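You operate a simulated robot arm through the tools that you are given. There is no shell and no other tool. Be economical: measure what you need, move in short steps, check, and stop when the job is done.

The job below is to be done with a simulated two-armed robot. You get a single attempt, and the scene is never put back.

TASK
Send bundle C95 out: long rail down, bundle into tray J47, slide carton E94 into the gap, rail up.
Where things are to end (x, y in the base frame): white carton within 0.04 m of [0.63, -0.26].

It is judged by the outcome, as a careful person would: the job done as asked, and still so three seconds after it is handed in. It fails if anything else is knocked over, pushed out of place, dropped, spilled or broken.

THE ROBOT
Two 7-joint arms with fingered hands on one trunk, on a base that drives. Base frame: it is fixed to the floor where the robot stands at the start and does not move with it; the origin is under the middle of the robot, x ahead of it, y to its left, z up; the surface under the hand at the start is at about z = 0.78. Lengths are in m, angles in degrees, forces in N, time in s.
The left shoulder is at the start at [0.07, 0.153, 1.097], the right one opposite. With the tool pointing down near the work surface each hand reaches from about 0.1 to 0.86 m from the robot's upright axis, wherever it stands, measured 20 degrees to its own side. Places, roughly: grey mail tray J47 [-1.2, -0.7, 0.8]; long shelf rail [0.5, 0, 0.9]; mail tray [-1.25, -0.75, 0.75]; mailer [-1.25, -0.75, 0.75]; right cage brake rod [-0.9, -1, 1]; tray divider [-1.25, -0.5, 0.75]. Payload 3.9 kg a hand.
The tool frame of a hand sits at the grasp point between the pads (the TCP): z along the fingers, y along the line on which they close. The tips reach 0.03 m beyond it. Largest opening 0.104 m; the body of the gripper starts 0.035 m behind the TCP. The gripper is a hand of 4 fingers: y runs from the thumb to the fingers, the wrist lies at [-0.017, -0.104, -0.178] in the tool frame.
Orientation is that of the tool frame in the base frame, as [roll, pitch, yaw] about the fixed x, y, z axes, in that order (R = Rz(yaw) Ry(pitch) Rx(roll)). With the fingers straight down and the wrist toward the robot, the tool's x, y and z point along [0, 1, 0], [1, 0, 0] and [0, 0, -1] of the base frame.

THE INTERFACE
- The arms move only by the tool nudge_tool. It takes "left_plan", "right_plan" or both (then of equal length, played together; a hand with none holds still); each is one flat list of numbers, 6 for each row, row after row: the shift along the tool's x, y, z in units of 30 mm (1.0 is 30 mm), then the turn, a rotation vector about the tool's x, y, z in units of 5 degrees (1.0 is 5 degrees). In form: [x, y, z, ax, ay, az, x, y, z, ax, ay, az, ...]. A call has 1 to 12 rows; each row shifts and turns the commanded pose from where the row before left it, along the tool's axes as they then stand. A call with a number of a shift or a turn outside -1 to 1 is refused whole. Each row takes 0.2 s and may step no farther than 0.05 m and 8.6 degrees from the row before; otherwise, the whole call is refused. Where a pose cannot be reached the arm comes as near as it can. A force on the tool above 70 N (or 10 N above the force at the start of the call, whichever is more), or a blocked arm, ends the call early, and 0.2 s more pass. In this call time passes only in rows, and 0.2 s behind the last. It gives the time, the measured TCP pose, the force on the tool (base axes), the opening and the grip force at its end, in the units of the frame above (readings bear some noise), with the torque about the TCP (base axes, N m) and any sound that the robot's microphone picked up, and new pictures: "pictures" is both (left out), scene, wrist or none (wrist: the cameras of the hands that moved).
- Cameras (640 x 400 px; columns grow to the right, rows downward): "scene" is now at [0.1319, -0.0092, 1.314]; the picture's right is [-0.11, -0.99, -0.00], its down [-0.67, 0.08, -0.74] and it looks along [0.73, -0.08, -0.68] (base axes); focal length 247 px, centre (320, 200). "left" rides on the left gripper at [-0.066, -0.09, -0.126] in its tool frame; the picture's right is [-0.78, -0.30, 0.56], its down [0.57, -0.70, 0.42] and it looks along [0.26, 0.65, 0.71] (tool axes); focal length 275 px, centre (320, 200). "right" rides on the right gripper at [0.066, -0.09, -0.126] in its tool frame; the picture's right is [-0.78, 0.30, -0.56], its down [-0.57, -0.70, 0.42] and it looks along [-0.26, 0.65, 0.71] (tool axes); focal length 275 px, centre (320, 200). There is no depth. A picture from a camera that has moved, and an enlarged one, comes with that camera's place and axes in the base frame and with its lens.
- slide_trunk(by): slides the trunk up (or, below 0, down) by that many m; the arms and the scene camera ride with it, the base frame stays. It gives what a move gives, with no picture.
- steer(legs): drives the robot by 1 to 6 legs, each [ahead, turn to the left] in m and degrees, along the robot's own axes; the way and the turn of a leg run together, so that a leg with both is an arc; at most 1.5 m and 180 degrees a leg. The arms and the cameras ride along, it lands a little off, and it stops where it bumps. It gives what a move gives, and a new picture of the scene camera.
- curl_fingers(index, middle, ring, thumb_bend, thumb_turn, hand): sets how far each is bent, from 0 (flat) to 1 (curled in); at 0.3 the hand is open as for a grip, at 0.7 the pads meet at the TCP. One left out holds its place. A second passes; each finger stops where it meets its share of the squeeze, and holds until it gets a number again. It is the only way to open and close the hand. It gives what a move gives, with no picture; readings hold the bend of each and the force on the fingers (four entries, about 0 where the hand has none), thumb and palm. thumb_turn goes from beside the hand (0) to across from the fingers (1), as for a grip.
- turn_head(pan, tilt): turns the head with the scene camera to pan (to the left, within 86 degrees either way) and tilt (down, from -29 to 69), counted from straight ahead of the robot. It gives what a move gives, and a new picture of the scene camera.
- close_up(camera, box): a new picture of the part [left, top, right, bottom] of that camera's present view, enlarged. The clock stands still meanwhile.
- hand_in(): hands the job in; it is judged then, once.

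Go step by step. Nothing tells you exact positions but the pictures and the camera data: compare them with the known pose of the tool, close in by small moves and look again before you grip or let go. The budget is 120 turns and 260 pictures, counting those below and the enlarged ones. Unless the task says otherwise, let go and move clear before handing in, and close with one line.

The tools are called by a JSON object that holds its "fn" and its "kwargs". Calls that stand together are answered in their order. nudge_tool: Moves the arms, as the interface text tells. Its arguments: {"type":"object","properties":{"left_plan":{"type":"array"},"right_plan":{"type":"array"},"pictures":{"type":"string","enum":["both","scene","wrist","none"]}},"required":[]} The other tools are called the same way: slide_trunk (by) slides the trunk up or down; curl_fingers (index, middle, ring, thumb_bend, thumb_turn, hand) moves the fingers one by one; steer (legs) drives the base; turn_head (pan, tilt) turns the head that bears the scene camera; close_up (camera, box) takes an enlarged picture of a part of a camera's view; hand_in () hands the job in.

At the start:

```text
t: 0.0
left_tool_pos: [0.4992, 0.0797, 1.1014]
left_tcp_rot: [180.0, 0.0, 89.9]
left_contact_force: [-0.5, 0.2, -0.1]
left_ft_torque: [-0.03, -0.01, 0.03]
left_width: 0.1037
left_grip_force: 0.1
left_shape: jaw
left_bend: [0.3, 0.3, 0.3, 0.3, 0.97]
left_finger forces: [0.0, 0.0, 0.0, 0.0, 0.0, 0.1]
right_tool_pos: [0.5086, -0.279, 1.0952]
right_tcp_rot: [180.0, -0.1, 90.1]
right_contact_force: [0.8, -0.4, 0.6]
right_ft_torque: [-0.02, -0.01, 0.01]
right_width: 0.1038
right_grip_force: 0.2
right_shape: jaw
right_bend: [0.3, 0.3, 0.3, 0.3, 0.97]
right_finger forces: [0.1, 0.0, 0.1, 0.1, 0.1, 0.1]
trunk travel left (down, up): [-0.55, 0.39]
robot x, y, heading: [0.0006, -0.0004, -0.2]
head pan, tilt: [-6.5, 42.6]
```

scene: 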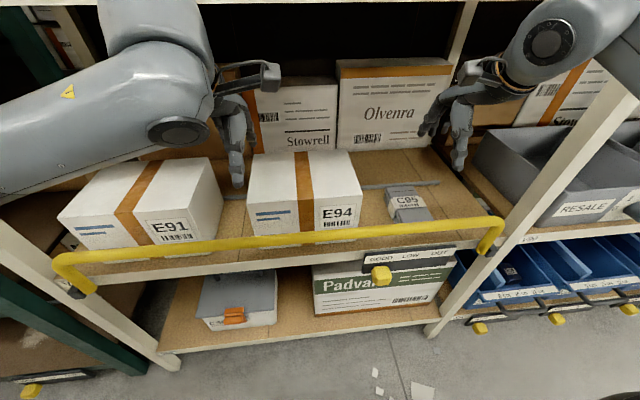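
right: 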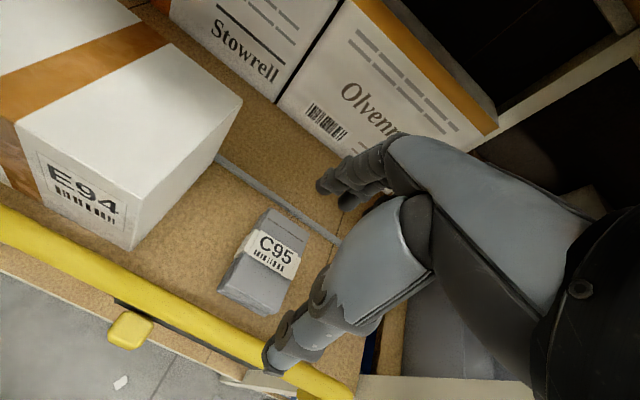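
left: 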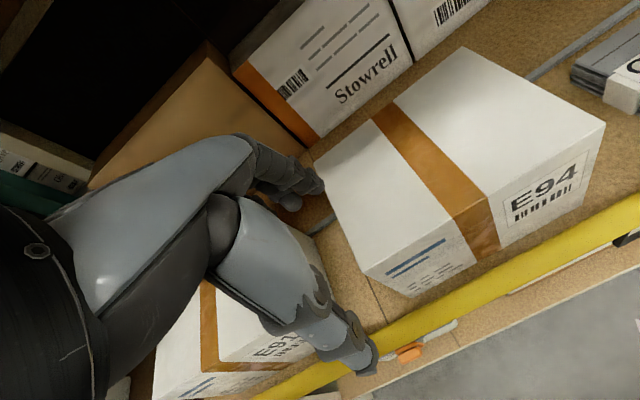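

I see the shelf with cartons E91 and E94, bundle C95 to the right of E94, and the yellow rail in front with a yellow knob under it. I'll look closely at the labels and the rail's ends before touching anything.

{"fn": "close_up", "kwargs": {"camera": "scene", "box": [340, 180, 520, 300]}}

{"fn": "close_up", "kwargs": {"camera": "scene", "box": [30, 220, 210, 340]}}

{"fn": "turn_head", "kwargs": {"pan": -20, "tilt": 60}}

```text
3.33 times, centred on (430, 240) of scene
camera zoom: at [0.1319, -0.0092, 1.314], right [-0.11, -0.99, 0.0], down [-0.67, 0.08, -0.74], along [0.73, -0.08, -0.68], focal length 823 px, centre (-47, 67)
```

zoom: 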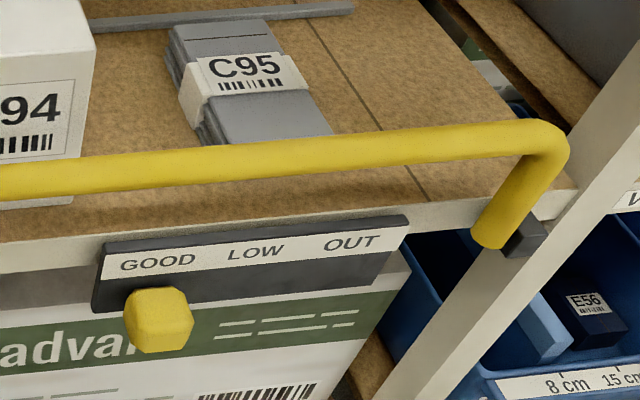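

```text
3.33 times, centred on (120, 280) of scene
camera zoom: at [0.1319, -0.0092, 1.314], right [-0.11, -0.99, 0.0], down [-0.67, 0.08, -0.74], along [0.73, -0.08, -0.68], focal length 823 px, centre (987, -67)
```

zoom: 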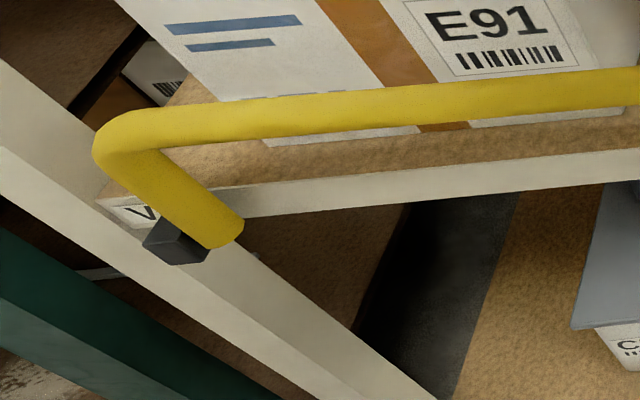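

```text
t: 0.8
left_tool_pos: [0.4996, 0.0807, 1.1023]
left_tcp_rot: [180.0, 0.0, 90.0]
left_contact_force: [-0.3, -0.5, -1.1]
left_ft_torque: [-0.01, -0.03, 0.0]
left_width: 0.1033
left_grip_force: 0.1
left_shape: jaw
left_bend: [0.3, 0.3, 0.3, 0.3, 0.97]
left_finger forces: [0.1, 0.1, 0.0, 0.1, 0.1, 0.1]
right_tool_pos: [0.5098, -0.2793, 1.0967]
right_tcp_rot: [179.9, -0.1, 90.1]
right_contact_force: [0.1, -0.3, -0.2]
right_ft_torque: [0.0, -0.03, -0.01]
right_width: 0.1034
right_grip_force: 0.1
right_shape: jaw
right_bend: [0.3, 0.3, 0.3, 0.3, 0.97]
right_finger forces: [0.1, 0.1, 0.1, 0.1, 0.0, 0.0]
trunk travel left (down, up): [-0.55, 0.39]
robot x, y, heading: [-0.0023, 0.0003, 0.1]
head pan, tilt: [-20.0, 60.0]
camera scene: at [0.112, -0.0225, 1.2911], right [-0.34, -0.94, 0.0], down [-0.81, 0.3, -0.5], along [0.47, -0.17, -0.87], focal length 247 px, centre (320, 200)
```

scene: 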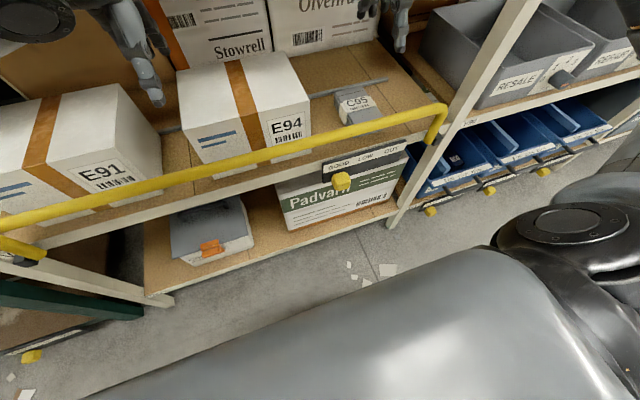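

The rail's bar looks to be at about x 0.48, z 0.88, hinged at its end brackets near z 0.79, with no separate latch in view. I'll bring the right hand over the bar, to the right of E94, and look.

{"fn": "nudge_tool", "kwargs": {"right_plan": [-0.3, -0.5, 1, 0, 0, 0, -0.3, -0.4, 1, 0, 0, 0, 0, 0, 1, 0, 0, 0, 0, 0, 1, 0, 0, 0, 0, 0, 0.6, 0, 0, 0]}}

{"fn": "turn_head", "kwargs": {"pan": -20, "tilt": 45}}

```text
t: 2.0
left_tool_pos: [0.4975, 0.0799, 1.1022]
left_tcp_rot: [-180.0, -0.1, 90.0]
left_contact_force: [-0.1, 0.4, -0.5]
left_ft_torque: [0.0, 0.04, 0.0]
left_width: 0.1036
left_grip_force: 0.0
left_shape: jaw
left_bend: [0.3, 0.3, 0.3, 0.3, 0.97]
left_finger forces: [0.0, 0.0, 0.0, 0.1, 0.1, 0.0]
right_tool_pos: [0.4827, -0.2958, 0.9582]
right_tcp_rot: [-180.0, 0.1, 90.0]
right_contact_force: [0.3, -0.3, 0.4]
right_ft_torque: [0.01, 0.01, -0.03]
right_width: 0.1037
right_grip_force: 0.0
right_shape: jaw
right_bend: [0.3, 0.3, 0.3, 0.3, 0.97]
right_finger forces: [0.0, 0.0, 0.0, 0.0, 0.0, 0.0]
trunk travel left (down, up): [-0.55, 0.39]
robot x, y, heading: [0.0006, 0.0003, 0.0]
head pan, tilt: [-20.0, 60.0]
camera scene: at [0.1122, -0.0226, 1.291], right [-0.34, -0.94, 0.0], down [-0.81, 0.3, -0.5], along [0.47, -0.17, -0.87], focal length 247 px, centre (320, 200)
camera right: at [0.3915, -0.2307, 1.0834], right [0.3, -0.78, 0.56], down [-0.7, -0.57, -0.42], along [0.65, -0.26, -0.71], focal length 275 px, centre (320, 200)
```

scene: 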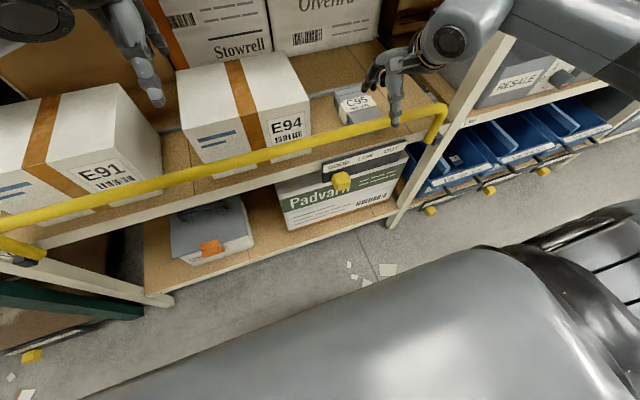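
right: 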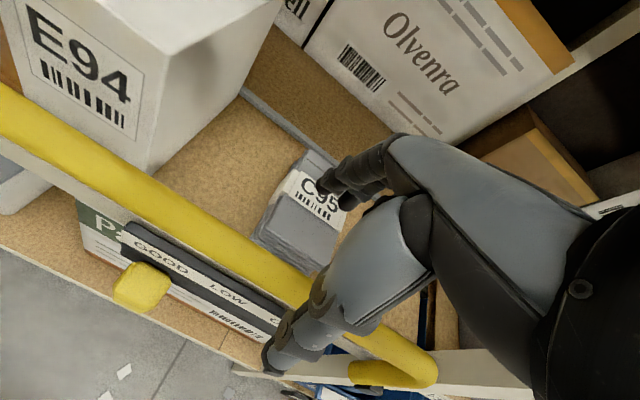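

```text
t: 2.8
left_tool_pos: [0.4984, 0.0819, 1.1032]
left_tcp_rot: [180.0, 0.0, 89.9]
left_contact_force: [0.4, 0.3, 0.0]
left_ft_torque: [0.01, -0.03, -0.03]
left_width: 0.1031
left_grip_force: 0.1
left_shape: jaw
left_bend: [0.3, 0.3, 0.3, 0.3, 0.97]
left_finger forces: [0.0, 0.1, 0.0, 0.0, 0.0, 0.0]
right_tool_pos: [0.4811, -0.2965, 0.958]
right_tcp_rot: [180.0, 0.1, 90.1]
right_contact_force: [0.0, 0.0, -0.5]
right_ft_torque: [0.02, 0.02, 0.01]
right_width: 0.1034
right_grip_force: 0.1
right_shape: jaw
right_bend: [0.3, 0.3, 0.3, 0.3, 0.97]
right_finger forces: [0.0, 0.0, 0.0, 0.0, 0.0, 0.0]
trunk travel left (down, up): [-0.55, 0.39]
robot x, y, heading: [0.0003, 0.0031, 0.3]
head pan, tilt: [-20.0, 45.0]
camera scene: at [0.1256, -0.0276, 1.3105], right [-0.34, -0.94, 0.0], down [-0.67, 0.24, -0.71], along [0.66, -0.24, -0.71], focal length 247 px, centre (320, 200)
```

scene: 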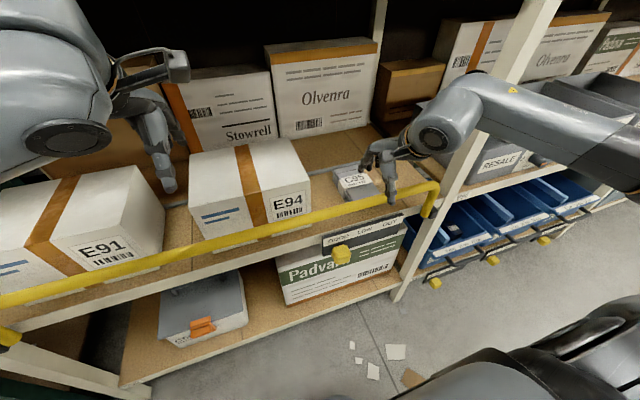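

The bar triangulates to x≈0.482, z≈0.88, and the open hand straddles it with the thumb in front. I'll lower it to the bar.

{"fn": "nudge_tool", "kwargs": {"right_plan": [0, 0, 0.9, 0, 0, 0, 0, 0, 0.9, 0, 0, 0, 0, 0, 0.7, 0, 0, 0], "pictures": "both"}}

```text
t: 3.6
left_tool_pos: [0.4996, 0.0808, 1.1025]
left_tcp_rot: [-180.0, 0.0, 90.0]
left_contact_force: [-0.7, 0.3, 0.7]
left_ft_torque: [0.01, -0.03, 0.03]
left_width: 0.1037
left_grip_force: 0.1
left_shape: jaw
left_bend: [0.3, 0.3, 0.3, 0.3, 0.97]
left_finger forces: [0.0, 0.0, 0.1, 0.0, 0.0, 0.0]
right_tool_pos: [0.4831, -0.2975, 0.8831]
right_tcp_rot: [180.0, 0.0, 90.0]
right_contact_force: [-0.7, 0.1, 0.2]
right_ft_torque: [0.0, 0.0, -0.01]
right_width: 0.1037
right_grip_force: 0.0
right_shape: jaw
right_bend: [0.3, 0.3, 0.3, 0.3, 0.97]
right_finger forces: [0.0, 0.1, 0.0, 0.0, 0.0, 0.0]
trunk travel left (down, up): [-0.55, 0.39]
robot x, y, heading: [-0.0006, -0.0015, 0.1]
head pan, tilt: [-20.0, 45.0]
camera scene: at [0.126, -0.0278, 1.3105], right [-0.34, -0.94, 0.0], down [-0.66, 0.24, -0.71], along [0.66, -0.24, -0.71], focal length 247 px, centre (320, 200)
camera right: at [0.3921, -0.232, 1.0088], right [0.3, -0.78, 0.56], down [-0.7, -0.57, -0.42], along [0.65, -0.26, -0.71], focal length 275 px, centre (320, 200)
```

scene: 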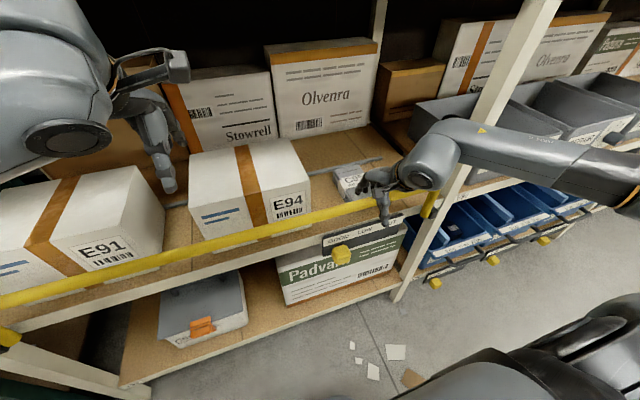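
right: 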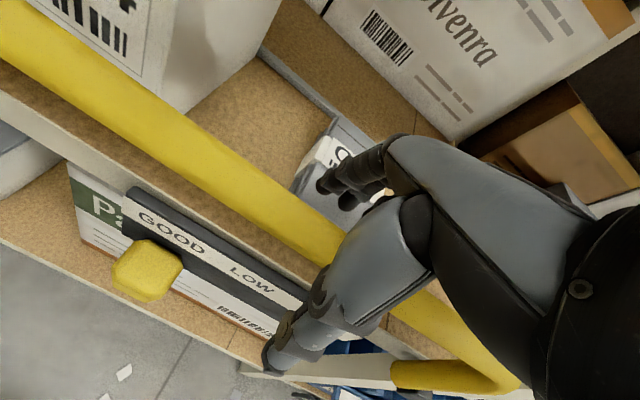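

The bar lies between thumb and fingers. I'll close on it.

{"fn": "curl_fingers", "kwargs": {"hand": "right", "index": 0.62, "middle": 0.62, "ring": 0.62, "thumb_bend": 0.62, "thumb_turn": 1}}

{"fn": "close_up", "kwargs": {"camera": "right", "box": [160, 100, 480, 300]}}

```text
t: 4.6
left_tool_pos: [0.4994, 0.08, 1.102]
left_tcp_rot: [-179.9, 0.0, 90.0]
left_contact_force: [0.7, 0.3, 0.8]
left_ft_torque: [0.05, 0.0, -0.01]
left_width: 0.1037
left_grip_force: 0.2
left_shape: jaw
left_bend: [0.3, 0.3, 0.3, 0.3, 0.97]
left_finger forces: [0.0, 0.0, 0.1, 0.1, 0.0, 0.0]
right_tool_pos: [0.482, -0.2975, 0.8837]
right_tcp_rot: [-180.0, 0.0, 89.9]
right_contact_force: [-0.6, -0.2, -0.5]
right_ft_torque: [0.03, 0.02, 0.01]
right_width: 0.0239
right_grip_force: 0.3
right_shape: fingers
right_bend: [0.62, 0.62, 0.62, 0.61, 1.0]
right_finger forces: [0.1, 0.0, 0.0, 0.0, 0.6, 0.1]
trunk travel left (down, up): [-0.55, 0.39]
robot x, y, heading: [-0.0011, 0.0008, -0.1]
head pan, tilt: [-20.0, 45.0]
```

```text
2.00 times, centred on (320, 200) of right
camera zoom: at [0.3918, -0.2318, 1.0091], right [0.3, -0.78, 0.56], down [-0.7, -0.57, -0.42], along [0.65, -0.26, -0.71], focal length 551 px, centre (320, 200)
```

zoom: 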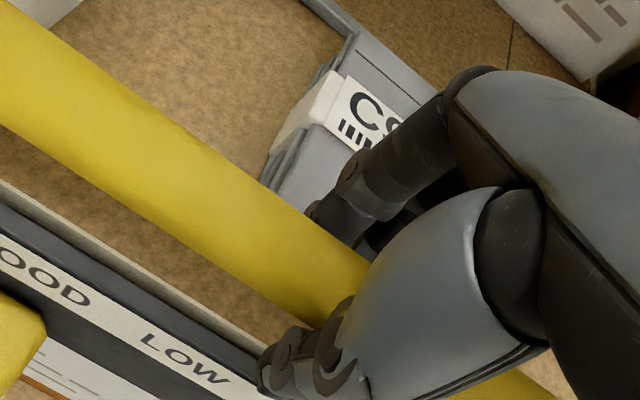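

The hand holds the bar loosely. Now a small pull toward the robot to learn how the rail moves.

{"fn": "nudge_tool", "kwargs": {"right_plan": [0, -0.4, 0, 0, 0, 0, 0, -0.4, 0.05, 0, 0, 0, 0, -0.4, 0.1, 0, 0, 0], "pictures": "scene"}}

```text
t: 5.4
left_tool_pos: [0.4981, 0.0806, 1.1018]
left_tcp_rot: [180.0, 0.0, 89.9]
left_contact_force: [0.2, 0.0, -0.3]
left_ft_torque: [0.01, 0.0, 0.0]
left_width: 0.1033
left_grip_force: 0.1
left_shape: jaw
left_bend: [0.3, 0.3, 0.3, 0.3, 0.97]
left_finger forces: [0.1, 0.1, 0.0, 0.0, 0.0, 0.0]
right_tool_pos: [0.4445, -0.297, 0.8784]
right_tcp_rot: [180.0, -0.1, 90.0]
right_contact_force: [-1.0, 0.9, -1.0]
right_ft_torque: [0.01, 0.0, -0.02]
right_width: 0.0243
right_grip_force: 0.3
right_shape: fingers
right_bend: [0.62, 0.62, 0.62, 0.61, 1.0]
right_finger forces: [0.0, 0.1, 0.0, 0.1, 1.0, 0.0]
trunk travel left (down, up): [-0.55, 0.39]
robot x, y, heading: [-0.0012, -0.0027, -0.2]
head pan, tilt: [-20.0, 45.0]
camera scene: at [0.1248, -0.0285, 1.3106], right [-0.34, -0.94, 0.0], down [-0.66, 0.24, -0.71], along [0.66, -0.24, -0.71], focal length 247 px, centre (320, 200)
```

scene: 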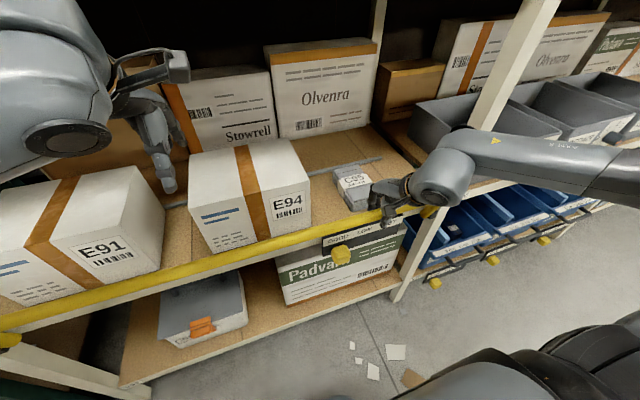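

The rail swings freely toward me. I'll continue along the arc.

{"fn": "nudge_tool", "kwargs": {"right_plan": [0, -0.6, 0.3, 0, 0, 0, 0, -0.65, 0.5, 0, 0, 0, 0, -0.5, 0.67, 0, 0, 0, 0, -0.33, 0.78, 0, 0, 0, 0, -0.1, 0.83, 0, 0, 0], "pictures": "both"}}

```text
t: 6.6
left_tool_pos: [0.497, 0.0792, 1.1036]
left_tcp_rot: [179.9, 0.0, 89.9]
left_contact_force: [-0.4, 0.1, -0.4]
left_ft_torque: [0.0, 0.0, 0.01]
left_width: 0.1036
left_grip_force: 0.1
left_shape: jaw
left_bend: [0.3, 0.3, 0.3, 0.3, 0.97]
left_finger forces: [0.1, 0.0, 0.1, 0.0, 0.0, 0.0]
right_tool_pos: [0.3777, -0.2962, 0.7872]
right_tcp_rot: [-180.0, -0.1, 90.0]
right_contact_force: [-18.4, 0.5, 3.2]
right_ft_torque: [-0.01, -0.15, 0.0]
right_width: 0.0356
right_grip_force: 8.8
right_shape: fingers
right_bend: [0.62, 0.62, 0.62, 0.57, 1.0]
right_finger forces: [0.0, 0.0, 0.0, 0.1, 18.2, 0.0]
trunk travel left (down, up): [-0.55, 0.39]
robot x, y, heading: [-0.0014, -0.0033, -0.1]
head pan, tilt: [-20.0, 45.0]
camera scene: at [0.1222, -0.0279, 1.3109], right [-0.34, -0.94, 0.0], down [-0.66, 0.24, -0.71], along [0.67, -0.24, -0.71], focal length 247 px, centre (320, 200)
camera right: at [0.2878, -0.2308, 0.9126], right [0.3, -0.78, 0.56], down [-0.7, -0.57, -0.42], along [0.65, -0.26, -0.71], focal length 275 px, centre (320, 200)
```

scene: 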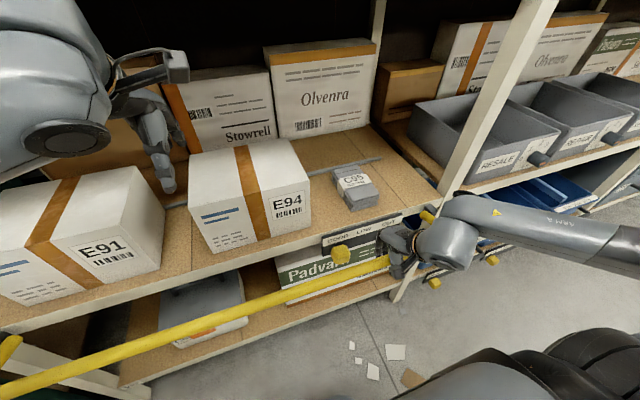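
right: 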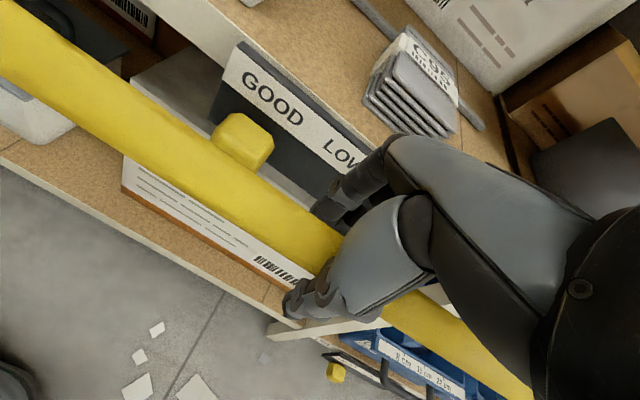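

The rail is about horizontal; the hinge seems slightly nearer than I assumed. I'll ease toward me and go on down.

{"fn": "nudge_tool", "kwargs": {"right_plan": [0, -0.35, 0.2, 0, 0, 0, 0, -0.05, 0.5, 0, 0, 0, 0, 0.15, 0.6, 0, 0, 0], "pictures": "both"}}

```text
t: 7.4
left_tool_pos: [0.4972, 0.0785, 1.102]
left_tcp_rot: [179.8, 0.0, 90.0]
left_contact_force: [-0.2, -0.4, -0.1]
left_ft_torque: [0.01, 0.02, 0.01]
left_width: 0.1032
left_grip_force: 0.1
left_shape: jaw
left_bend: [0.3, 0.3, 0.3, 0.3, 0.97]
left_finger forces: [0.1, 0.1, 0.1, 0.0, 0.1, 0.0]
right_tool_pos: [0.3718, -0.2971, 0.7478]
right_tcp_rot: [-179.9, -0.1, 89.9]
right_contact_force: [-16.6, 0.6, -2.6]
right_ft_torque: [-0.01, -0.34, -0.01]
right_width: 0.0337
right_grip_force: 8.1
right_shape: fingers
right_bend: [0.62, 0.62, 0.62, 0.58, 1.0]
right_finger forces: [0.1, 0.1, 0.0, 0.0, 16.7, 0.0]
trunk travel left (down, up): [-0.55, 0.39]
robot x, y, heading: [0.0012, 0.0017, 0.0]
head pan, tilt: [-20.0, 45.0]
camera scene: at [0.1233, -0.0281, 1.3107], right [-0.34, -0.94, 0.0], down [-0.66, 0.24, -0.71], along [0.67, -0.24, -0.71], focal length 247 px, centre (320, 200)
camera right: at [0.2812, -0.2313, 0.8734], right [0.3, -0.78, 0.56], down [-0.7, -0.57, -0.42], along [0.65, -0.26, -0.71], focal length 275 px, centre (320, 200)
```

scene: 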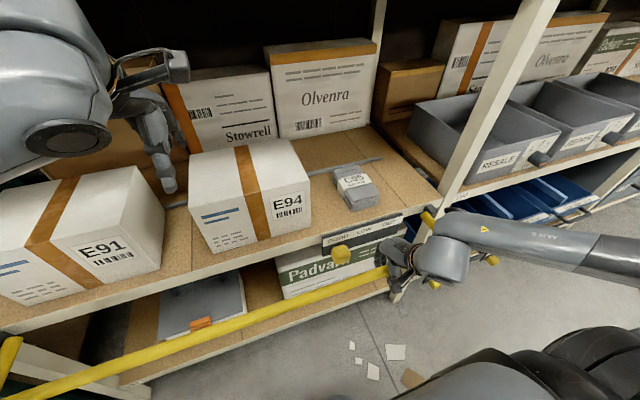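
right: 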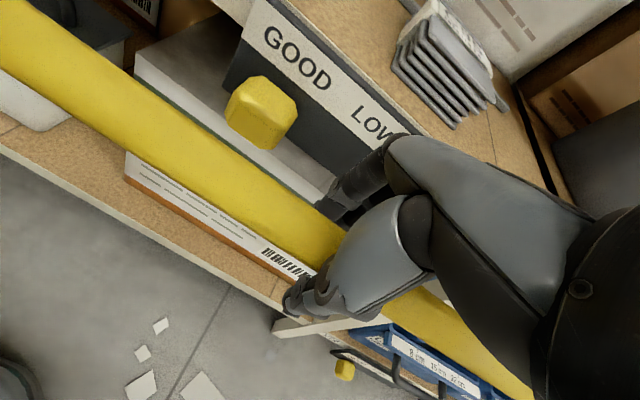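

The bar still leans on the thumb (outward), so I'll give it more room while lowering further.

{"fn": "nudge_tool", "kwargs": {"right_plan": [0, -0.4, 0.1, 0, 0, 0, 0, 0, 0.5, 0, 0, 0, 0, 0.25, 0.5, 0, 0, 0], "pictures": "both"}}

```text
t: 8.2
left_tool_pos: [0.4978, 0.0797, 1.1016]
left_tcp_rot: [-180.0, 0.0, 90.0]
left_contact_force: [0.4, 0.0, 0.4]
left_ft_torque: [0.0, -0.03, 0.01]
left_width: 0.1035
left_grip_force: 0.1
left_shape: jaw
left_bend: [0.3, 0.3, 0.3, 0.3, 0.97]
left_finger forces: [0.1, 0.1, 0.0, 0.0, 0.0, 0.1]
right_tool_pos: [0.3691, -0.2977, 0.7157]
right_tcp_rot: [179.9, 0.0, 90.0]
right_contact_force: [-2.1, -0.4, 4.4]
right_ft_torque: [0.01, 0.01, 0.03]
right_width: 0.0251
right_grip_force: 2.6
right_shape: fingers
right_bend: [0.62, 0.62, 0.62, 0.61, 1.0]
right_finger forces: [0.0, 0.1, 0.0, 0.0, 4.0, 0.1]
trunk travel left (down, up): [-0.55, 0.39]
robot x, y, heading: [-0.0006, -0.0015, 0.0]
head pan, tilt: [-20.0, 45.0]
camera scene: at [0.1247, -0.0276, 1.3108], right [-0.34, -0.94, 0.0], down [-0.66, 0.24, -0.71], along [0.66, -0.24, -0.71], focal length 247 px, centre (320, 200)
camera right: at [0.2782, -0.2311, 0.8405], right [0.3, -0.78, 0.56], down [-0.7, -0.57, -0.43], along [0.65, -0.26, -0.71], focal length 275 px, centre (320, 200)
```

scene: 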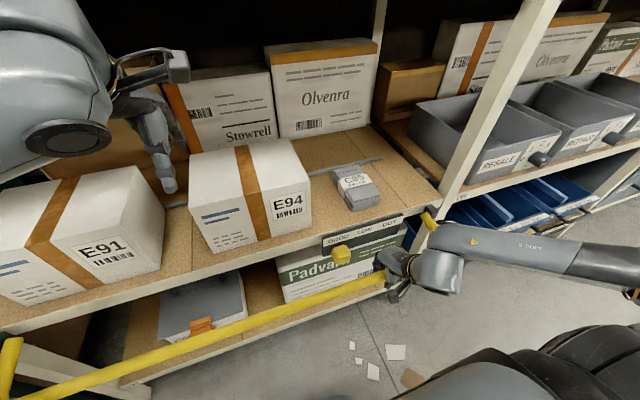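
right: 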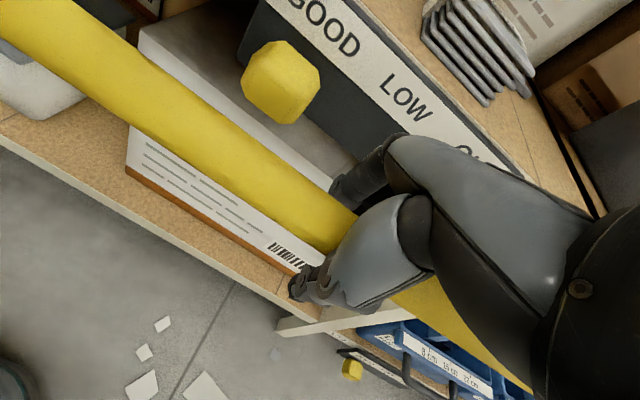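

Force is low and the bar keeps going down. Continue a bit more along the arc.

{"fn": "nudge_tool", "kwargs": {"right_plan": [0, 0.15, 0.6, 0, 0, 0, 0, 0.4, 0.6, 0, 0, 0, 0, 0.6, 0.5, 0, 0, 0], "pictures": "both"}}

```text
t: 8.7
left_tool_pos: [0.493, 0.0772, 1.1051]
left_tcp_rot: [179.8, 0.0, 89.6]
left_contact_force: [1.6, 0.2, -0.2]
left_ft_torque: [-0.02, 0.03, -0.02]
left_width: 0.1036
left_grip_force: 0.0
left_shape: jaw
left_bend: [0.3, 0.3, 0.3, 0.3, 0.97]
left_finger forces: [0.1, 0.0, 0.0, 0.1, 0.0, 0.0]
right_tool_pos: [0.3712, -0.2938, 0.7008]
right_tcp_rot: [179.4, -0.5, 90.1]
right_contact_force: [-37.6, -9.9, 49.3]
right_ft_torque: [0.78, -0.61, 0.5]
right_width: 0.0307
right_grip_force: 27.2
right_shape: fingers
right_bend: [0.62, 0.62, 0.62, 0.61, 1.0]
right_finger forces: [0.0, 0.0, 0.0, 0.1, 54.7, 0.0]
trunk travel left (down, up): [-0.55, 0.39]
robot x, y, heading: [0.0017, 0.0, -0.6]
head pan, tilt: [-20.0, 45.0]
stopped in row 2 (right hand): the force on the tool passed its limit at 96 N (the readings are from after the stop); the commanded pose is now the measured one
camera scene: at [0.1176, -0.0287, 1.3118], right [-0.35, -0.94, 0.0], down [-0.66, 0.25, -0.71], along [0.67, -0.25, -0.7], focal length 247 px, centre (320, 200)
camera right: at [0.279, -0.2292, 0.8261], right [0.29, -0.78, 0.55], down [-0.7, -0.57, -0.44], along [0.66, -0.26, -0.71], focal length 275 px, centre (320, 200)
```

scene: 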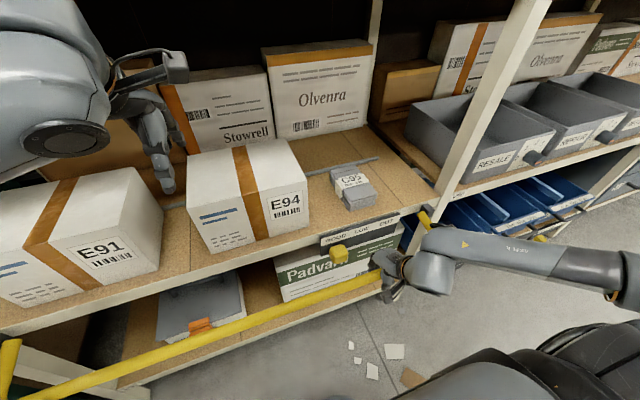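
right: 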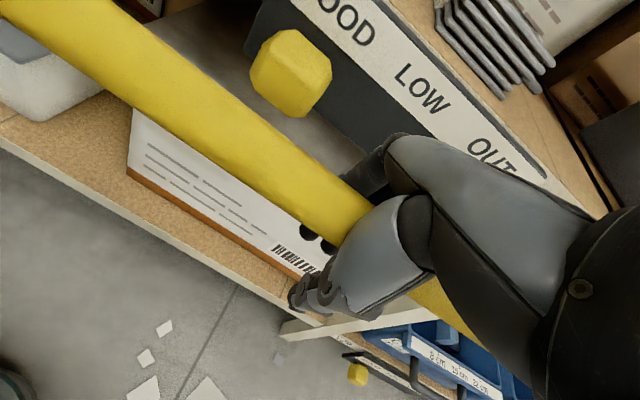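

The rail met its stop, well past horizontal: it is down. I'll release and lift the hand straight off it.

{"fn": "curl_fingers", "kwargs": {"hand": "right", "index": 0.3, "middle": 0.3, "ring": 0.3, "thumb_bend": 0.3}}

{"fn": "nudge_tool", "kwargs": {"right_plan": [0, 0, -1, 0, 0, 0, 0, 0, -1, 0, 0, 0, 0, 0, -1, 0, 0, 0, 0, 0, -1, 0, 0, 0, 0, 0, -1, 0, 0, 0, 0, 0, -1, 0, 0, 0, 0, 0, -1, 0, 0, 0, 0, 0, -1, 0, 0, 0, 0, 0, -1, 0, 0, 0], "pictures": "both"}}

```text
t: 9.7
left_tool_pos: [0.494, 0.0806, 1.1044]
left_tcp_rot: [179.8, 0.1, 89.8]
left_contact_force: [0.2, -0.8, -0.5]
left_ft_torque: [-0.03, -0.02, 0.01]
left_width: 0.1036
left_grip_force: 0.1
left_shape: jaw
left_bend: [0.3, 0.3, 0.3, 0.3, 0.97]
left_finger forces: [0.1, 0.0, 0.0, 0.0, 0.0, 0.1]
right_tool_pos: [0.3739, -0.2941, 0.6993]
right_tcp_rot: [179.3, -0.3, 90.1]
right_contact_force: [-9.2, -10.0, 46.0]
right_ft_torque: [0.84, 0.74, 0.36]
right_width: 0.1065
right_grip_force: 15.9
right_shape: fingers
right_bend: [0.3, 0.3, 0.3, 0.3, 0.98]
right_finger forces: [0.1, 0.0, 0.0, 0.0, 32.6, 0.1]
trunk travel left (down, up): [-0.55, 0.39]
robot x, y, heading: [0.0011, 0.0005, 0.0]
head pan, tilt: [-20.0, 45.0]
```

```text
t: 11.7
left_tool_pos: [0.4973, 0.078, 1.1028]
left_tcp_rot: [-179.9, -0.1, 89.8]
left_contact_force: [-0.1, -0.6, 0.1]
left_ft_torque: [-0.01, 0.02, -0.06]
left_width: 0.1039
left_grip_force: 0.1
left_shape: jaw
left_bend: [0.3, 0.3, 0.3, 0.3, 0.97]
left_finger forces: [0.0, 0.1, 0.0, 0.0, 0.0, 0.0]
right_tool_pos: [0.3738, -0.2967, 0.967]
right_tcp_rot: [179.7, -0.3, 90.1]
right_contact_force: [-1.0, 0.5, -0.1]
right_ft_torque: [-0.02, 0.0, -0.01]
right_width: 0.1045
right_grip_force: 0.0
right_shape: fingers
right_bend: [0.3, 0.3, 0.3, 0.3, 0.97]
right_finger forces: [0.0, 0.1, 0.1, 0.1, 0.0, 0.0]
trunk travel left (down, up): [-0.55, 0.39]
robot x, y, heading: [-0.001, 0.0006, -0.4]
head pan, tilt: [-20.0, 45.0]
camera scene: at [0.1245, -0.028, 1.3106], right [-0.35, -0.94, 0.0], down [-0.66, 0.24, -0.71], along [0.66, -0.25, -0.71], focal length 247 px, centre (320, 200)
camera right: at [0.2824, -0.2314, 1.0924], right [0.29, -0.78, 0.55], down [-0.7, -0.57, -0.43], along [0.65, -0.26, -0.71], focal length 275 px, centre (320, 200)
```

scene: 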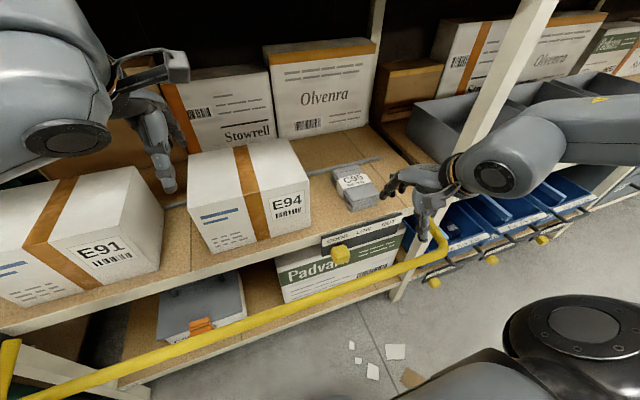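
right: 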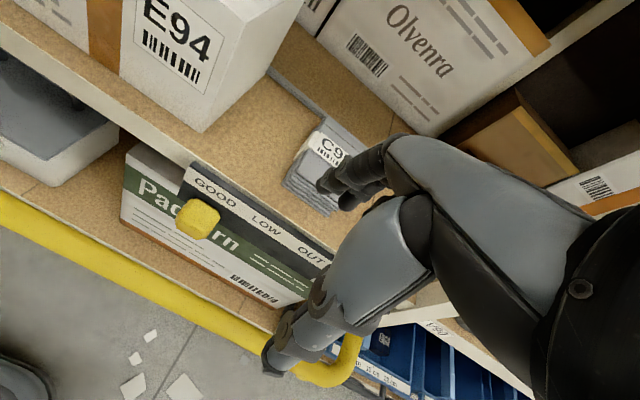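

The rail is down and stays. Now I'll look closely at the bundle.

{"fn": "close_up", "kwargs": {"camera": "scene", "box": [290, 140, 430, 228]}}

{"fn": "close_up", "kwargs": {"camera": "right", "box": [220, 80, 420, 240]}}

```text
4.55 times, centred on (360, 184) of scene
camera zoom: at [0.1245, -0.028, 1.3106], right [-0.35, -0.94, 0.0], down [-0.66, 0.24, -0.71], along [0.66, -0.25, -0.71], focal length 1122 px, centre (138, 273)
```

zoom: 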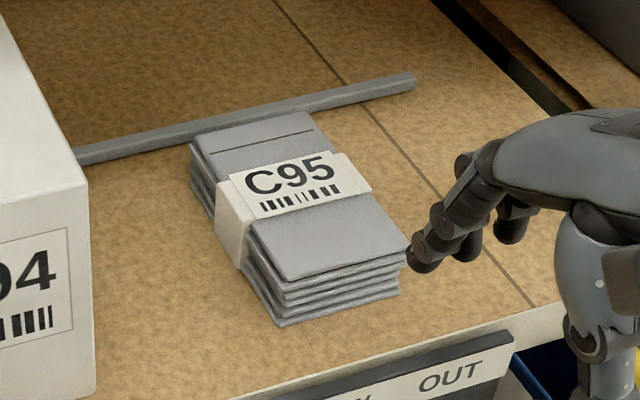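

```text
2.50 times, centred on (320, 160) of right
camera zoom: at [0.2824, -0.2314, 1.0924], right [0.29, -0.78, 0.55], down [-0.7, -0.57, -0.43], along [0.65, -0.26, -0.71], focal length 688 px, centre (320, 300)
```

zoom: 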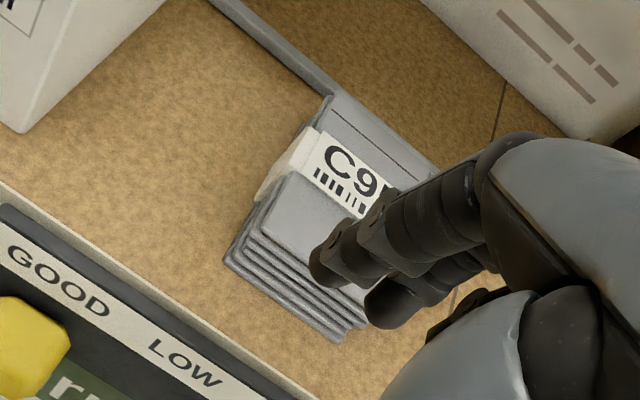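

The bundle lies at about x 0.54–0.69, y −0.28 to −0.37, top z≈0.82, so I must grip across y. I'll raise and turn the right hand so that it closes along y, with the wrist toward the middle, clear of the post.

{"fn": "nudge_tool", "kwargs": {"right_plan": [0, 0, -1, 0, 0, 1, 0, 0, -1, 0, 0, 1, 0, 0, -1, 0, 0, 1, 0, 0, 0, 0, 0, 1, 0, 0, 0, 0, 0, 1, 0, 0, 0, 0, 0, 1, 0, 0, 0, 0, 0, 1, 0, 0, 0, 0, 0, 1, 0, 0, 0, 0, 0, 1], "pictures": "none"}}

{"fn": "nudge_tool", "kwargs": {"right_plan": [0, 0, 0, 0, 0, 1, 0, 0, 0, 0, 0, 1, 0, 0, 0, 0, 0, 1, 0, 0, 0, 0, 0, 1, 0, 0, 0, 0, 0, 1, 0, 0, 0, 0, 0, 1, 0, 0, 0, 0, 0, 1, 0, 0, 0, 0, 0, 1, 0, 0, 0, 0, 0, 1], "pictures": "both"}}

```text
t: 13.7
left_tool_pos: [0.4996, 0.0781, 1.1011]
left_tcp_rot: [-179.9, 0.1, 89.8]
left_contact_force: [0.2, -0.4, -0.1]
left_ft_torque: [0.02, -0.04, 0.01]
left_width: 0.104
left_grip_force: 0.1
left_shape: jaw
left_bend: [0.3, 0.3, 0.3, 0.3, 0.97]
left_finger forces: [0.0, 0.1, 0.0, 0.0, 0.1, 0.0]
right_tool_pos: [0.3744, -0.2987, 1.0576]
right_tcp_rot: [180.0, -0.4, 44.9]
right_contact_force: [0.6, 1.1, 0.3]
right_ft_torque: [0.0, 0.02, 0.06]
right_width: 0.1047
right_grip_force: 0.1
right_shape: fingers
right_bend: [0.3, 0.3, 0.3, 0.3, 0.97]
right_finger forces: [0.0, 0.1, 0.1, 0.0, 0.0, 0.0]
trunk travel left (down, up): [-0.55, 0.39]
robot x, y, heading: [0.0006, 0.0006, -0.4]
head pan, tilt: [-20.0, 45.0]
```

```text
t: 15.7
left_tool_pos: [0.499, 0.0785, 1.1014]
left_tcp_rot: [-179.9, 0.0, 89.8]
left_contact_force: [0.3, -0.9, -0.4]
left_ft_torque: [-0.03, 0.0, 0.04]
left_width: 0.1036
left_grip_force: 0.0
left_shape: jaw
left_bend: [0.3, 0.3, 0.3, 0.3, 0.97]
left_finger forces: [0.1, 0.0, 0.0, 0.0, 0.0, 0.0]
right_tool_pos: [0.3745, -0.2972, 1.0553]
right_tcp_rot: [-179.7, -0.2, 0.0]
right_contact_force: [0.2, -0.1, 0.3]
right_ft_torque: [0.02, 0.01, 0.0]
right_width: 0.1045
right_grip_force: 0.1
right_shape: fingers
right_bend: [0.3, 0.3, 0.3, 0.3, 0.97]
right_finger forces: [0.1, 0.0, 0.1, 0.0, 0.0, 0.0]
trunk travel left (down, up): [-0.55, 0.39]
robot x, y, heading: [0.0032, -0.002, -0.5]
head pan, tilt: [-20.0, 45.0]
camera scene: at [0.1256, -0.0279, 1.3105], right [-0.35, -0.94, 0.0], down [-0.66, 0.24, -0.71], along [0.66, -0.25, -0.71], focal length 247 px, centre (320, 200)
camera right: at [0.4393, -0.2079, 1.183], right [-0.78, -0.3, 0.55], down [-0.57, 0.7, -0.42], along [-0.26, -0.64, -0.72], focal length 275 px, centre (320, 200)
```

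scene: 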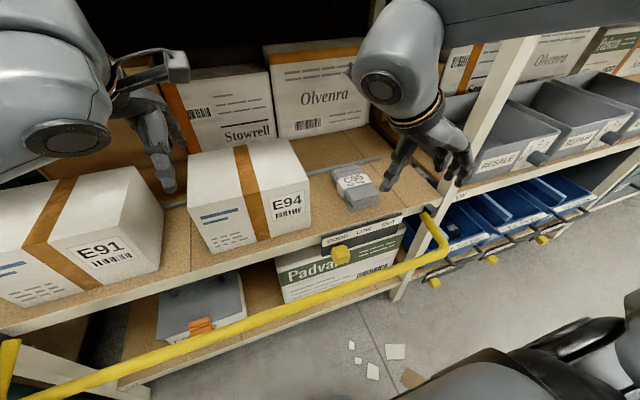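
right: 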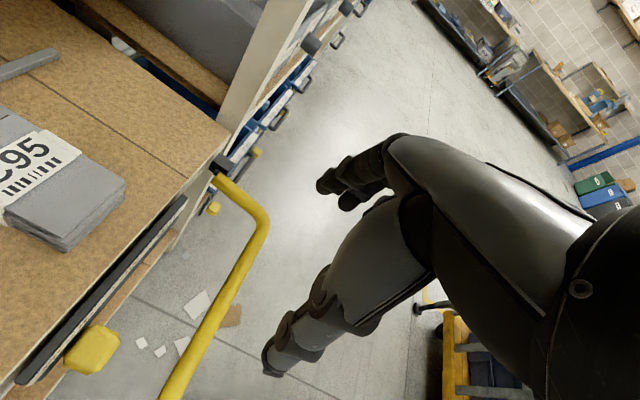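

The turn worked. Now I'll advance toward above the bundle, staying high, and watch the forearm against the post.

{"fn": "nudge_tool", "kwargs": {"right_plan": [1, 0.2, 0, 0, 0, 0, 1, 0.2, 0, 0, 0, 0, 1, 0.2, 0, 0, 0, 0, 1, 0.2, 0, 0, 0, 0, 1, 0.1, 0, 0, 0, 0], "pictures": "scene"}}

{"fn": "nudge_tool", "kwargs": {"right_plan": [1, 0, 0, 0, 0, 0, 1, 0, 0, 0, 0, 0, 1, 0, 0, 0, 0, 0], "pictures": "both"}}

```text
t: 17.1
left_tool_pos: [0.4706, 0.0909, 1.1156]
left_tcp_rot: [178.5, 0.0, 90.4]
left_contact_force: [1.3, 0.5, -0.3]
left_ft_torque: [-0.02, 0.08, -0.05]
left_width: 0.104
left_grip_force: 0.1
left_shape: jaw
left_bend: [0.3, 0.3, 0.3, 0.3, 0.97]
left_finger forces: [0.0, 0.0, 0.0, 0.0, 0.0, 0.1]
right_tool_pos: [0.4779, -0.3185, 1.0525]
right_tcp_rot: [179.7, 1.5, 1.5]
right_contact_force: [0.8, 1.2, -0.1]
right_ft_torque: [-0.03, 0.01, -0.03]
right_width: 0.1046
right_grip_force: 0.0
right_shape: fingers
right_bend: [0.3, 0.3, 0.3, 0.3, 0.97]
right_finger forces: [0.1, 0.1, 0.0, 0.0, 0.0, 0.0]
trunk travel left (down, up): [-0.55, 0.39]
robot x, y, heading: [-0.0063, -0.0009, -0.9]
head pan, tilt: [-20.0, 45.0]
stopped in row 5 (right hand): the arm was blocked; the commanded pose is now the measured one
camera scene: at [0.048, -0.021, 1.3234], right [-0.36, -0.93, -0.01], down [-0.62, 0.25, -0.75], along [0.7, -0.26, -0.67], focal length 247 px, centre (320, 200)
```

scene: 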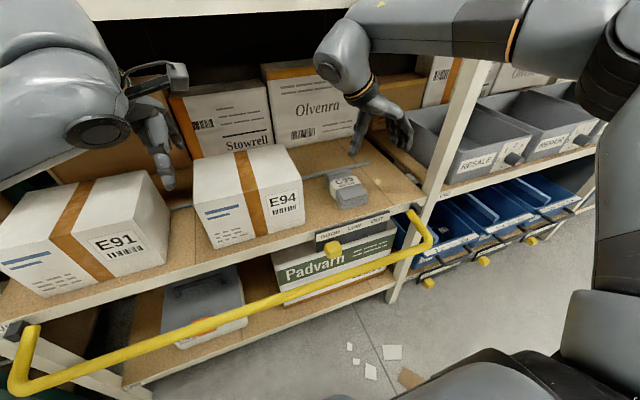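

```text
t: 17.4
left_tool_pos: [0.5317, 0.0775, 1.0728]
left_tcp_rot: [-178.5, -1.2, 89.8]
left_contact_force: [-2.2, 0.6, 0.8]
left_ft_torque: [0.0, -0.13, 0.02]
left_width: 0.104
left_grip_force: 0.0
left_shape: jaw
left_bend: [0.3, 0.3, 0.3, 0.3, 0.97]
left_finger forces: [0.0, 0.0, 0.0, 0.1, 0.1, 0.1]
right_tool_pos: [0.5171, -0.3746, 1.0326]
right_tcp_rot: [-178.9, 1.2, -0.6]
right_contact_force: [-1.9, -2.7, 1.0]
right_ft_torque: [0.29, -0.15, 0.06]
right_width: 0.1047
right_grip_force: 0.1
right_shape: fingers
right_bend: [0.3, 0.3, 0.3, 0.3, 0.97]
right_finger forces: [0.0, 0.1, 0.0, 0.1, 0.1, 0.0]
right hand out of reach, approached as far as the arm can: row 1
trunk travel left (down, up): [-0.55, 0.39]
robot x, y, heading: [-0.0071, -0.0, -1.0]
head pan, tilt: [-20.0, 45.0]
stopped in row 1 (right hand): the arm was blocked; the commanded pose is now the measured one
camera scene: at [0.063, -0.0343, 1.3199], right [-0.36, -0.93, -0.02], down [-0.63, 0.26, -0.73], along [0.69, -0.25, -0.68], focal length 247 px, centre (320, 200)
camera right: at [0.5864, -0.2883, 1.1584], right [-0.77, -0.3, 0.57], down [-0.57, 0.72, -0.4], along [-0.29, -0.63, -0.72], focal length 275 px, centre (320, 200)
```

scene: 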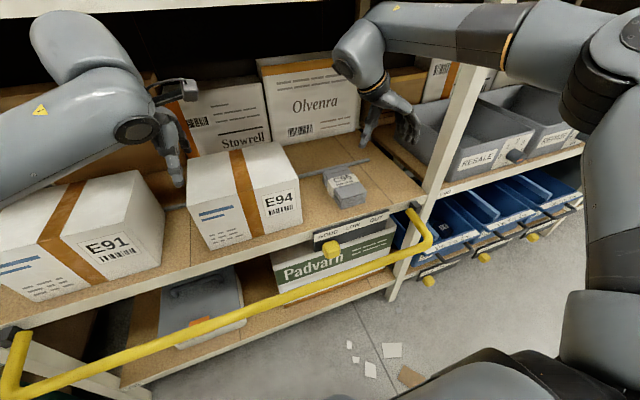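
right: 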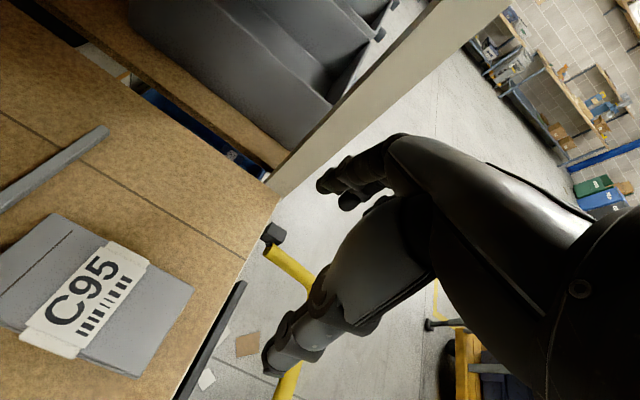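

The forearm got blocked; likely it touched the upper shelf's beam or the post. I'll back the right hand off, draw the left arm back too, and look up at what is above.

{"fn": "nudge_tool", "kwargs": {"right_plan": [-1, -0.3, 0, 0, 0, 0, -1, -0.3, 0, 0, 0, 0, -1, -0.3, 0, 0, 0, 0, -1, -0.3, 0, 0, 0, 0, -1, 0, 0, 0, 0, 0, -1, 0, 0, 0, 0, 0], "left_plan": [0, -1, 0, 0, 0, 0, 0, -1, 0, 0, 0, 0, 0, -1, 0, 0, 0, 0, 0, -1, 0, 0, 0, 0, 0, -1, 0, 0, 0, 0, 0, -1, 0, 0, 0, 0], "pictures": "none"}}

{"fn": "turn_head", "kwargs": {"pan": -25, "tilt": 15}}

```text
t: 18.1
left_tool_pos: [0.4868, 0.1066, 1.0937]
left_tcp_rot: [-176.4, 1.3, 101.1]
left_contact_force: [2.2, 0.6, -3.7]
left_ft_torque: [0.04, 0.12, 0.02]
left_width: 0.1037
left_grip_force: 0.1
left_shape: jaw
left_bend: [0.3, 0.3, 0.3, 0.3, 0.97]
left_finger forces: [0.0, 0.0, 0.0, 0.0, 0.1, 0.0]
right_tool_pos: [0.4823, -0.3431, 1.0515]
right_tcp_rot: [177.8, -3.3, -6.3]
right_contact_force: [2.9, 1.0, 8.6]
right_ft_torque: [0.12, 0.23, 0.01]
right_width: 0.1049
right_grip_force: 0.1
right_shape: fingers
right_bend: [0.3, 0.3, 0.3, 0.3, 0.97]
right_finger forces: [0.0, 0.0, 0.0, 0.0, 0.0, 0.1]
trunk travel left (down, up): [-0.55, 0.39]
robot x, y, heading: [-0.0039, 0.0019, -0.7]
head pan, tilt: [-20.0, 45.0]
stopped in row 3 (right hand): the arm was blocked; the commanded pose is now the measured one
```

```text
t: 19.1
left_tool_pos: [0.4256, 0.0923, 1.0904]
left_tcp_rot: [178.9, -0.5, 92.5]
left_contact_force: [0.1, 0.2, -0.2]
left_ft_torque: [-0.03, -0.05, 0.01]
left_width: 0.104
left_grip_force: 0.1
left_shape: jaw
left_bend: [0.3, 0.3, 0.3, 0.3, 0.97]
left_finger forces: [0.0, 0.1, 0.0, 0.1, 0.0, 0.0]
right_tool_pos: [0.4447, -0.3299, 1.0407]
right_tcp_rot: [179.0, -0.3, -2.4]
right_contact_force: [-0.2, 0.5, -0.8]
right_ft_torque: [-0.01, 0.0, 0.0]
right_width: 0.1047
right_grip_force: 0.2
right_shape: fingers
right_bend: [0.3, 0.3, 0.3, 0.3, 0.97]
right_finger forces: [0.0, 0.0, 0.0, 0.0, 0.0, 0.0]
trunk travel left (down, up): [-0.55, 0.39]
robot x, y, heading: [-0.0004, -0.0008, -0.7]
head pan, tilt: [-25.0, 15.0]
camera scene: at [0.135, -0.0409, 1.3566], right [-0.43, -0.9, 0.0], down [-0.24, 0.11, -0.96], along [0.87, -0.42, -0.26], focal length 247 px, centre (320, 200)
```

scene: 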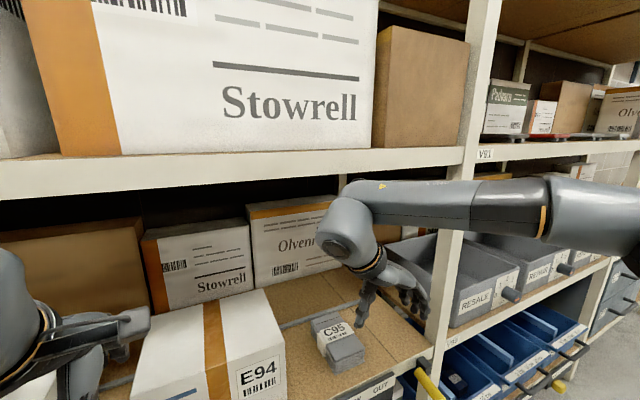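

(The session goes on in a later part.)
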